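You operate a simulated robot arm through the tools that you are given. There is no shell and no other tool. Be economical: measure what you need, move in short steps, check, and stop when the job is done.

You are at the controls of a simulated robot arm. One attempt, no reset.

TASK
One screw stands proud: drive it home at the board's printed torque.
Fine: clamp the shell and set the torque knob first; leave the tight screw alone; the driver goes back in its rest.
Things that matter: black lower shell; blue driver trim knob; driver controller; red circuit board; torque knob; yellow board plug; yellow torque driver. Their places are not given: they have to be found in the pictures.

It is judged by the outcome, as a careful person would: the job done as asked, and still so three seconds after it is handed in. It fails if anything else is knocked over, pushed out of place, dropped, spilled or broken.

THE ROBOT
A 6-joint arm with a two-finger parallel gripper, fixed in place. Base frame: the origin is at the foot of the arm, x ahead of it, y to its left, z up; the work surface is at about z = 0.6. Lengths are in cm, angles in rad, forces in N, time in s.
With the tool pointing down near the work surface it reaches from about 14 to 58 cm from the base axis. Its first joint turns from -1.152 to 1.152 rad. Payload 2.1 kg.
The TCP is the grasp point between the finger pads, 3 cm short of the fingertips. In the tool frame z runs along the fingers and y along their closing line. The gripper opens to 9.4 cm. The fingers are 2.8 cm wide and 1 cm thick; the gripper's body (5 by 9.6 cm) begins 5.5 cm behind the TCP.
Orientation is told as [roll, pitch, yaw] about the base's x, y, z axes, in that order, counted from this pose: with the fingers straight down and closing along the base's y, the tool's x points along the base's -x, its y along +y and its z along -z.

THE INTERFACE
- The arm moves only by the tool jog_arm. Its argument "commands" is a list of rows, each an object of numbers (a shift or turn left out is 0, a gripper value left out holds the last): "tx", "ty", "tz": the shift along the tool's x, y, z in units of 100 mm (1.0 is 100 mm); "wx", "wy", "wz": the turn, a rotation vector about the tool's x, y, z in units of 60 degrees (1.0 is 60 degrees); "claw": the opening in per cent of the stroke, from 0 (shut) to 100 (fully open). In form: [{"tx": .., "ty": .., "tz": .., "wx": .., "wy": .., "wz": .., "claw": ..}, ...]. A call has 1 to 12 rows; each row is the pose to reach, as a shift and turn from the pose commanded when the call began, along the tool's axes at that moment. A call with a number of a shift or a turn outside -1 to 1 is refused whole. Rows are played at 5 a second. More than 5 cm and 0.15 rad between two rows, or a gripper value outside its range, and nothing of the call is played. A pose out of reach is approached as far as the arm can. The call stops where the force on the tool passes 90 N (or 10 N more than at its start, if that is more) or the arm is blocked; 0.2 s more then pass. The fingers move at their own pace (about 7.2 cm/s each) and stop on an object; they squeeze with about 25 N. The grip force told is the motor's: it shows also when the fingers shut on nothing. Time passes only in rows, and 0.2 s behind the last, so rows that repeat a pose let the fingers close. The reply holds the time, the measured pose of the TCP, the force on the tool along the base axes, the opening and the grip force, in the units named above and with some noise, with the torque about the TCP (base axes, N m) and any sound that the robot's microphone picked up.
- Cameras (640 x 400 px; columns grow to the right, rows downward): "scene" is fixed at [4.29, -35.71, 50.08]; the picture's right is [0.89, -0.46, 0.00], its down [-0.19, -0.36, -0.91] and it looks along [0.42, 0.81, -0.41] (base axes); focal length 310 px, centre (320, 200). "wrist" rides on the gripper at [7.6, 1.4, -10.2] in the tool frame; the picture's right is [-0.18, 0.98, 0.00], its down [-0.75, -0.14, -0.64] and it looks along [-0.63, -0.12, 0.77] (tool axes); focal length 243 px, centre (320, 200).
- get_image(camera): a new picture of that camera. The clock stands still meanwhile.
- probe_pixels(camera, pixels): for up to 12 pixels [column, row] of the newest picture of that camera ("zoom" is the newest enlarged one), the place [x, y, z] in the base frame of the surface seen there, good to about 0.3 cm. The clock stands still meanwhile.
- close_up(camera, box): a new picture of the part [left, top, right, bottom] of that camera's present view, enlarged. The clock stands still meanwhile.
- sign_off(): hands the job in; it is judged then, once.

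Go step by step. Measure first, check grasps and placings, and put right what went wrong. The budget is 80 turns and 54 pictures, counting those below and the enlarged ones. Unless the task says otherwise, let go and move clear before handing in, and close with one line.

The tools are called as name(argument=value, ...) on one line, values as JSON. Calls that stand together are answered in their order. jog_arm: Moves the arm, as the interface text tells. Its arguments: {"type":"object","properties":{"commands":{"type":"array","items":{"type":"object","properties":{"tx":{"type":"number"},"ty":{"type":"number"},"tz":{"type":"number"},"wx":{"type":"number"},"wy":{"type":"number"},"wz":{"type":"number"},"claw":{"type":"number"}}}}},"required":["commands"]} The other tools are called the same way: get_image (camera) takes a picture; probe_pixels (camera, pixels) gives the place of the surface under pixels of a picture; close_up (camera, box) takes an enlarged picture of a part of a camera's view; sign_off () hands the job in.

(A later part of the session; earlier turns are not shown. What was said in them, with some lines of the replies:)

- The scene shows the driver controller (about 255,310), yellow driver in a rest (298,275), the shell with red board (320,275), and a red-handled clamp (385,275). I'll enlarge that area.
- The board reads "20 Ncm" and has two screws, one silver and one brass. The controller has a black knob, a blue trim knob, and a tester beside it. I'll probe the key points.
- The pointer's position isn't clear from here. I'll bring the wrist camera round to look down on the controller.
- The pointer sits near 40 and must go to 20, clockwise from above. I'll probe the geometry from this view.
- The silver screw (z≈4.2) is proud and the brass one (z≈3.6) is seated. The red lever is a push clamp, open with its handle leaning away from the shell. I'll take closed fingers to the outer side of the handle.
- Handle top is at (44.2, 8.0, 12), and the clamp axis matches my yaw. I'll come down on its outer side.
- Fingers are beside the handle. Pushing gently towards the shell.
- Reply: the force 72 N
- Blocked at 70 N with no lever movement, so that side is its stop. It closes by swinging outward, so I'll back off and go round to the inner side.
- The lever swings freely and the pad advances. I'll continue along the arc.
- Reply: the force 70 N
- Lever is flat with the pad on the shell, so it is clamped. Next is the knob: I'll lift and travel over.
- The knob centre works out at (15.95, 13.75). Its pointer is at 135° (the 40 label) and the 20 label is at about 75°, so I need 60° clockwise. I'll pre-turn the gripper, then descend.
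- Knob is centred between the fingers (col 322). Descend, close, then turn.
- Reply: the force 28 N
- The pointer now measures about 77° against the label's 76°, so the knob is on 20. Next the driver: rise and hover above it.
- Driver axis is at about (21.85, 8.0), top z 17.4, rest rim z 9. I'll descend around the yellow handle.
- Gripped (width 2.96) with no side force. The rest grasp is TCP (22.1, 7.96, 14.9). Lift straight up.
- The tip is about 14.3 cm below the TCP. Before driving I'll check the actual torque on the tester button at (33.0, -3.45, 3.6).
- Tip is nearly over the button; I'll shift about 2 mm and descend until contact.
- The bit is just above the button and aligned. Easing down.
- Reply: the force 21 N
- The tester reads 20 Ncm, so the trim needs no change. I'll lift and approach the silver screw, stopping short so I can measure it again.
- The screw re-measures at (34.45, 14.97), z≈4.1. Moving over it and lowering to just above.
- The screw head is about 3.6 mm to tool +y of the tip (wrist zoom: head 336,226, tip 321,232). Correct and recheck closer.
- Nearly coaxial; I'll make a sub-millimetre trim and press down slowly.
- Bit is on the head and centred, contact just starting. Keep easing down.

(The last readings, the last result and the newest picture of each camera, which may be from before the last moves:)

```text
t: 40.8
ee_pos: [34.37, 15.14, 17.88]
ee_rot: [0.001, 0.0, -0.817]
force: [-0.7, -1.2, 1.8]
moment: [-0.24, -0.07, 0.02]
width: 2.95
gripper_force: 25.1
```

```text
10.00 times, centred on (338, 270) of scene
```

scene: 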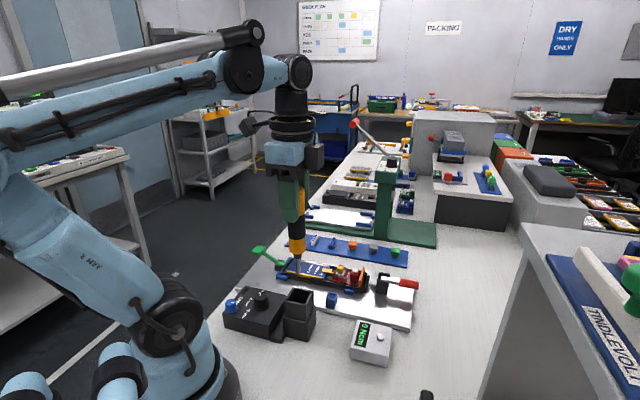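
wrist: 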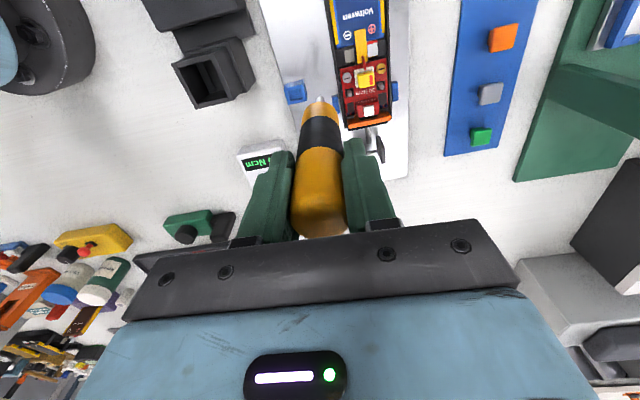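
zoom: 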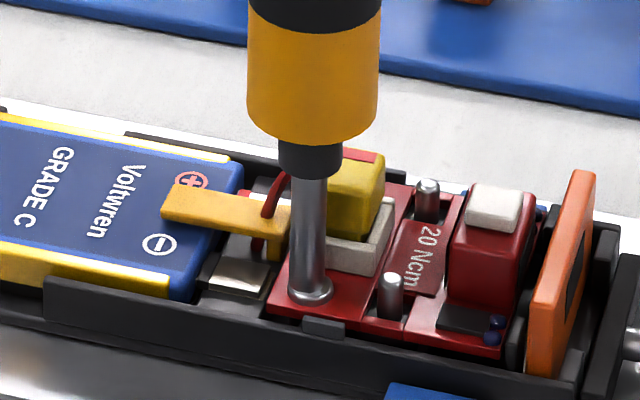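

The screw is going down with the bit. I'll continue to firm contact.

jog_arm(commands=[{"tz": 0.01}, {"tz": 0.01}, {"tz": 0.02}, {"tz": 0.02}, {"tz": 0.03}, {"tz": 0.03}, {"tz": 0.03}, {"tz": 0.03}])

close_up(camera="scene", box=[215, 250, 375, 350])

```text
t: 42.6
ee_pos: [34.64, 15.1, 17.53]
ee_rot: [-0.001, 0.0, -0.817]
force: [-2.7, -1.0, 22.2]
moment: [-0.18, 0.43, 0.01]
width: 2.95
gripper_force: 25.2
```

```text
4.00 times, centred on (295, 300) of scene
```

zoom: 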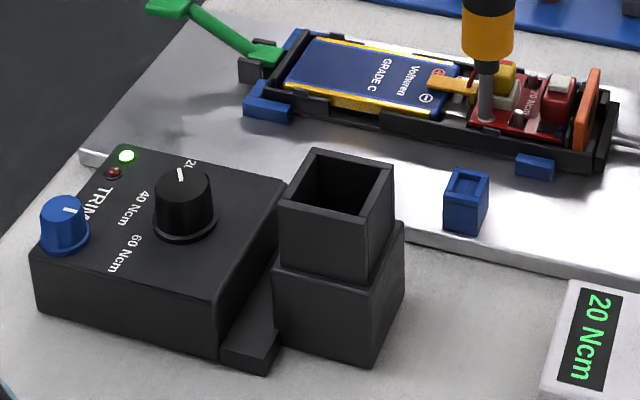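

The green LED is lit: torque reached. I'll lift off and carry the driver back to its rest.

jog_arm(commands=[{"tz": -0.15}, {"tz": -0.4}, {"tz": -0.7}, {"tz": -1.0}, {"tz": -1.0}])

get_image(camera="wrist")

jog_arm(commands=[{"tz": -0.15, "tx": 0.08, "ty": -0.3}, {"tz": -0.15, "tx": 0.16, "ty": -0.65}, {"tz": -0.15, "tx": 0.24, "ty": -1.0}, {"tz": -0.15, "tx": 0.24, "ty": -1.0}])

```text
t: 43.8
ee_pos: [34.48, 14.87, 27.63]
ee_rot: [0.001, 0.0, -0.816]
force: [-0.2, 0.2, -3.1]
moment: [0.01, 0.02, -0.02]
width: 2.98
gripper_force: 24.8
```

```text
9 pictures are left
```

wrist: 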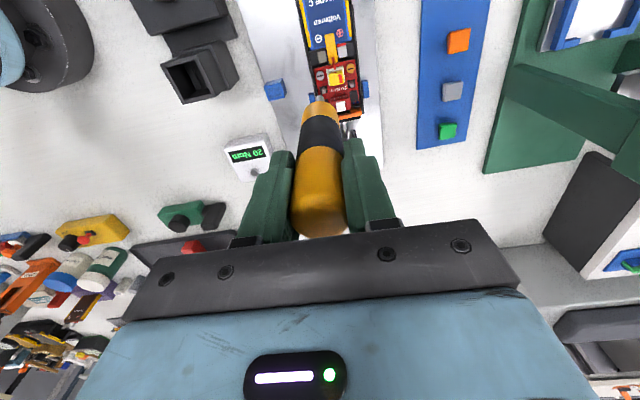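

```text
t: 44.8
ee_pos: [25.52, 9.94, 28.97]
ee_rot: [-0.001, -0.002, -0.817]
force: [-0.2, -0.3, -3.6]
moment: [-0.02, -0.01, 0.02]
width: 2.94
gripper_force: 25.3
```

jog_arm(commands=[{"tx": 0.04, "ty": -0.2}, {"tx": 0.085, "ty": -0.392}, {"tx": 0.085, "ty": -0.392}, {"tx": 0.085, "ty": -0.392, "tz": 0.2}, {"tx": 0.085, "ty": -0.392, "tz": 0.4}, {"tx": 0.085, "ty": -0.392, "tz": 0.4}, {"tx": 0.085, "ty": -0.392, "tz": 0.4}])

close_up(camera="scene", box=[260, 210, 340, 350])

close_up(camera="wrist", box=[270, 40, 370, 160])

```text
t: 46.4
ee_pos: [21.94, 7.84, 25.12]
ee_rot: [-0.002, -0.001, -0.817]
force: [-0.5, 0.4, -3.5]
moment: [0.0, 0.01, 0.03]
width: 2.95
gripper_force: 25.6
```

```text
2.86 times, centred on (300, 280) of scene
```

zoom: 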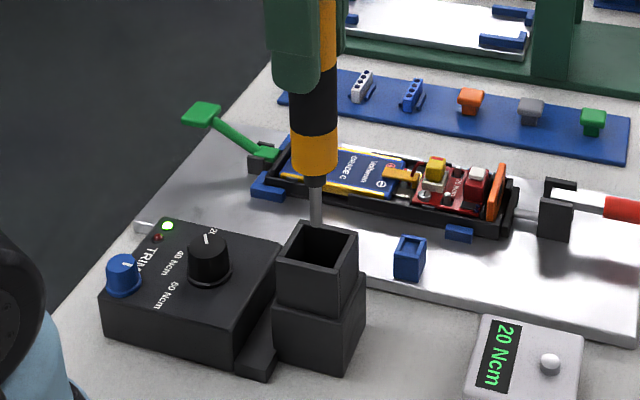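

```text
3.33 times, centred on (320, 100) of wrist
```

zoom: 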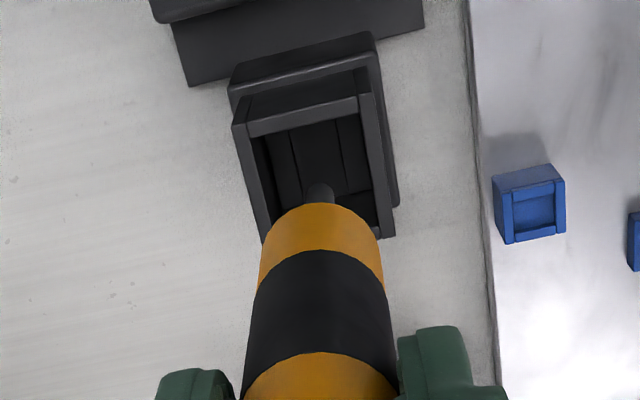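

Bit is centred over the rest. Lowering to the original height.

jog_arm(commands=[{"tz": 0.15}, {"tz": 0.3}, {"tz": 0.45}, {"tz": 0.6}, {"tz": 0.7}, {"tz": 0.8}, {"tz": 0.9}, {"tz": 0.97}, {"tz": 0.97}])

jog_arm(commands=[{"tz": 0.02}, {"tz": 0.03}, {"tz": 0.04}, {"tz": 0.04}])

```text
t: 48.4
ee_pos: [22.07, 7.81, 15.37]
ee_rot: [0.0, 0.001, -0.817]
force: [-1.1, -0.9, -3.1]
moment: [0.0, 0.02, 0.01]
width: 2.94
gripper_force: 25.0
```

```text
t: 49.4
ee_pos: [22.13, 7.9, 14.96]
ee_rot: [0.0, -0.002, -0.816]
force: [0.2, -0.1, -1.9]
moment: [-0.01, 0.01, 0.01]
width: 2.94
gripper_force: 25.1
```

jog_arm(commands=[{"tz": 0.01}, {"tz": 0.02}, {"tz": 0.02}])

jog_arm(commands=[{"claw": 55}, {"claw": 55}, {"claw": 55}, {"tz": -0.2}, {"tz": -0.5}, {"tz": -0.9}, {"tz": -0.9}])

get_image(camera="scene")

```text
t: 50.2
ee_pos: [22.23, 7.82, 14.88]
ee_rot: [-0.002, -0.001, -0.817]
force: [-7.1, -3.7, 23.6]
moment: [-0.38, 0.32, -0.08]
width: 2.98
gripper_force: 25.1
```

```text
t: 51.8
ee_pos: [22.13, 7.94, 23.67]
ee_rot: [-0.002, 0.001, -0.817]
force: [-0.5, -0.1, -0.2]
moment: [0.0, -0.01, 0.01]
width: 5.16
gripper_force: 0.1
```

```text
6 pictures are left
```

scene: 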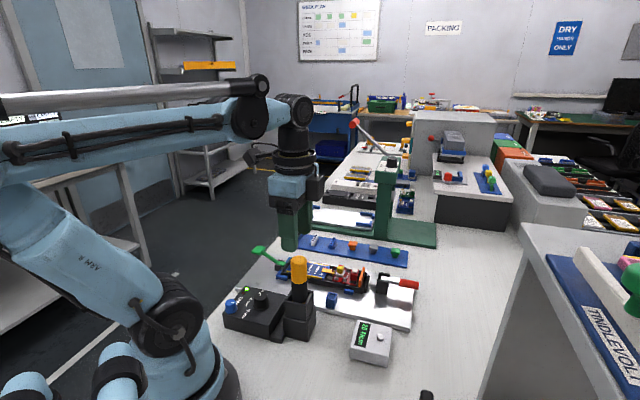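

The driver is back upright in its rest. I'll take close-ups of the board and station for a final check.

close_up(camera="scene", box=[315, 250, 360, 290])

close_up(camera="scene", box=[210, 230, 430, 370])

```text
10.00 times, centred on (338, 270) of scene
```

zoom: 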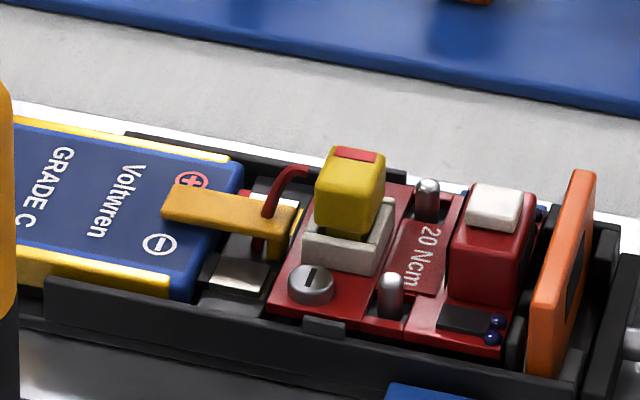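

```text
2.86 times, centred on (320, 300) of scene
```

zoom: 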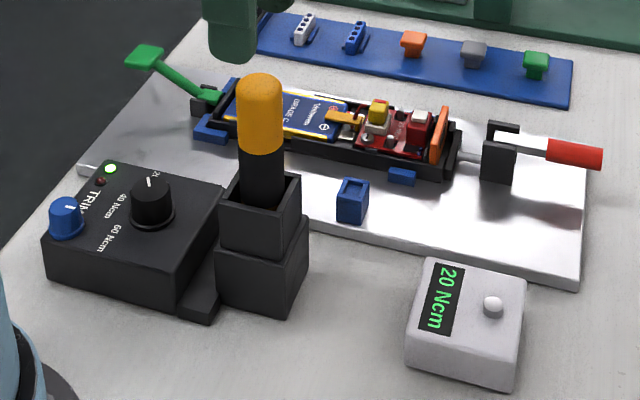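

The screw is seated flush, the green LED is lit, the shell is clamped and the driver is in its rest with the gripper clear. Handing in.

sign_off()

```text
The job is handed in.
```

The proud silver screw is driven home at 20 Ncm, with the shell clamped, the knob on 20, the brass screw untouched and the driver back in its rest.
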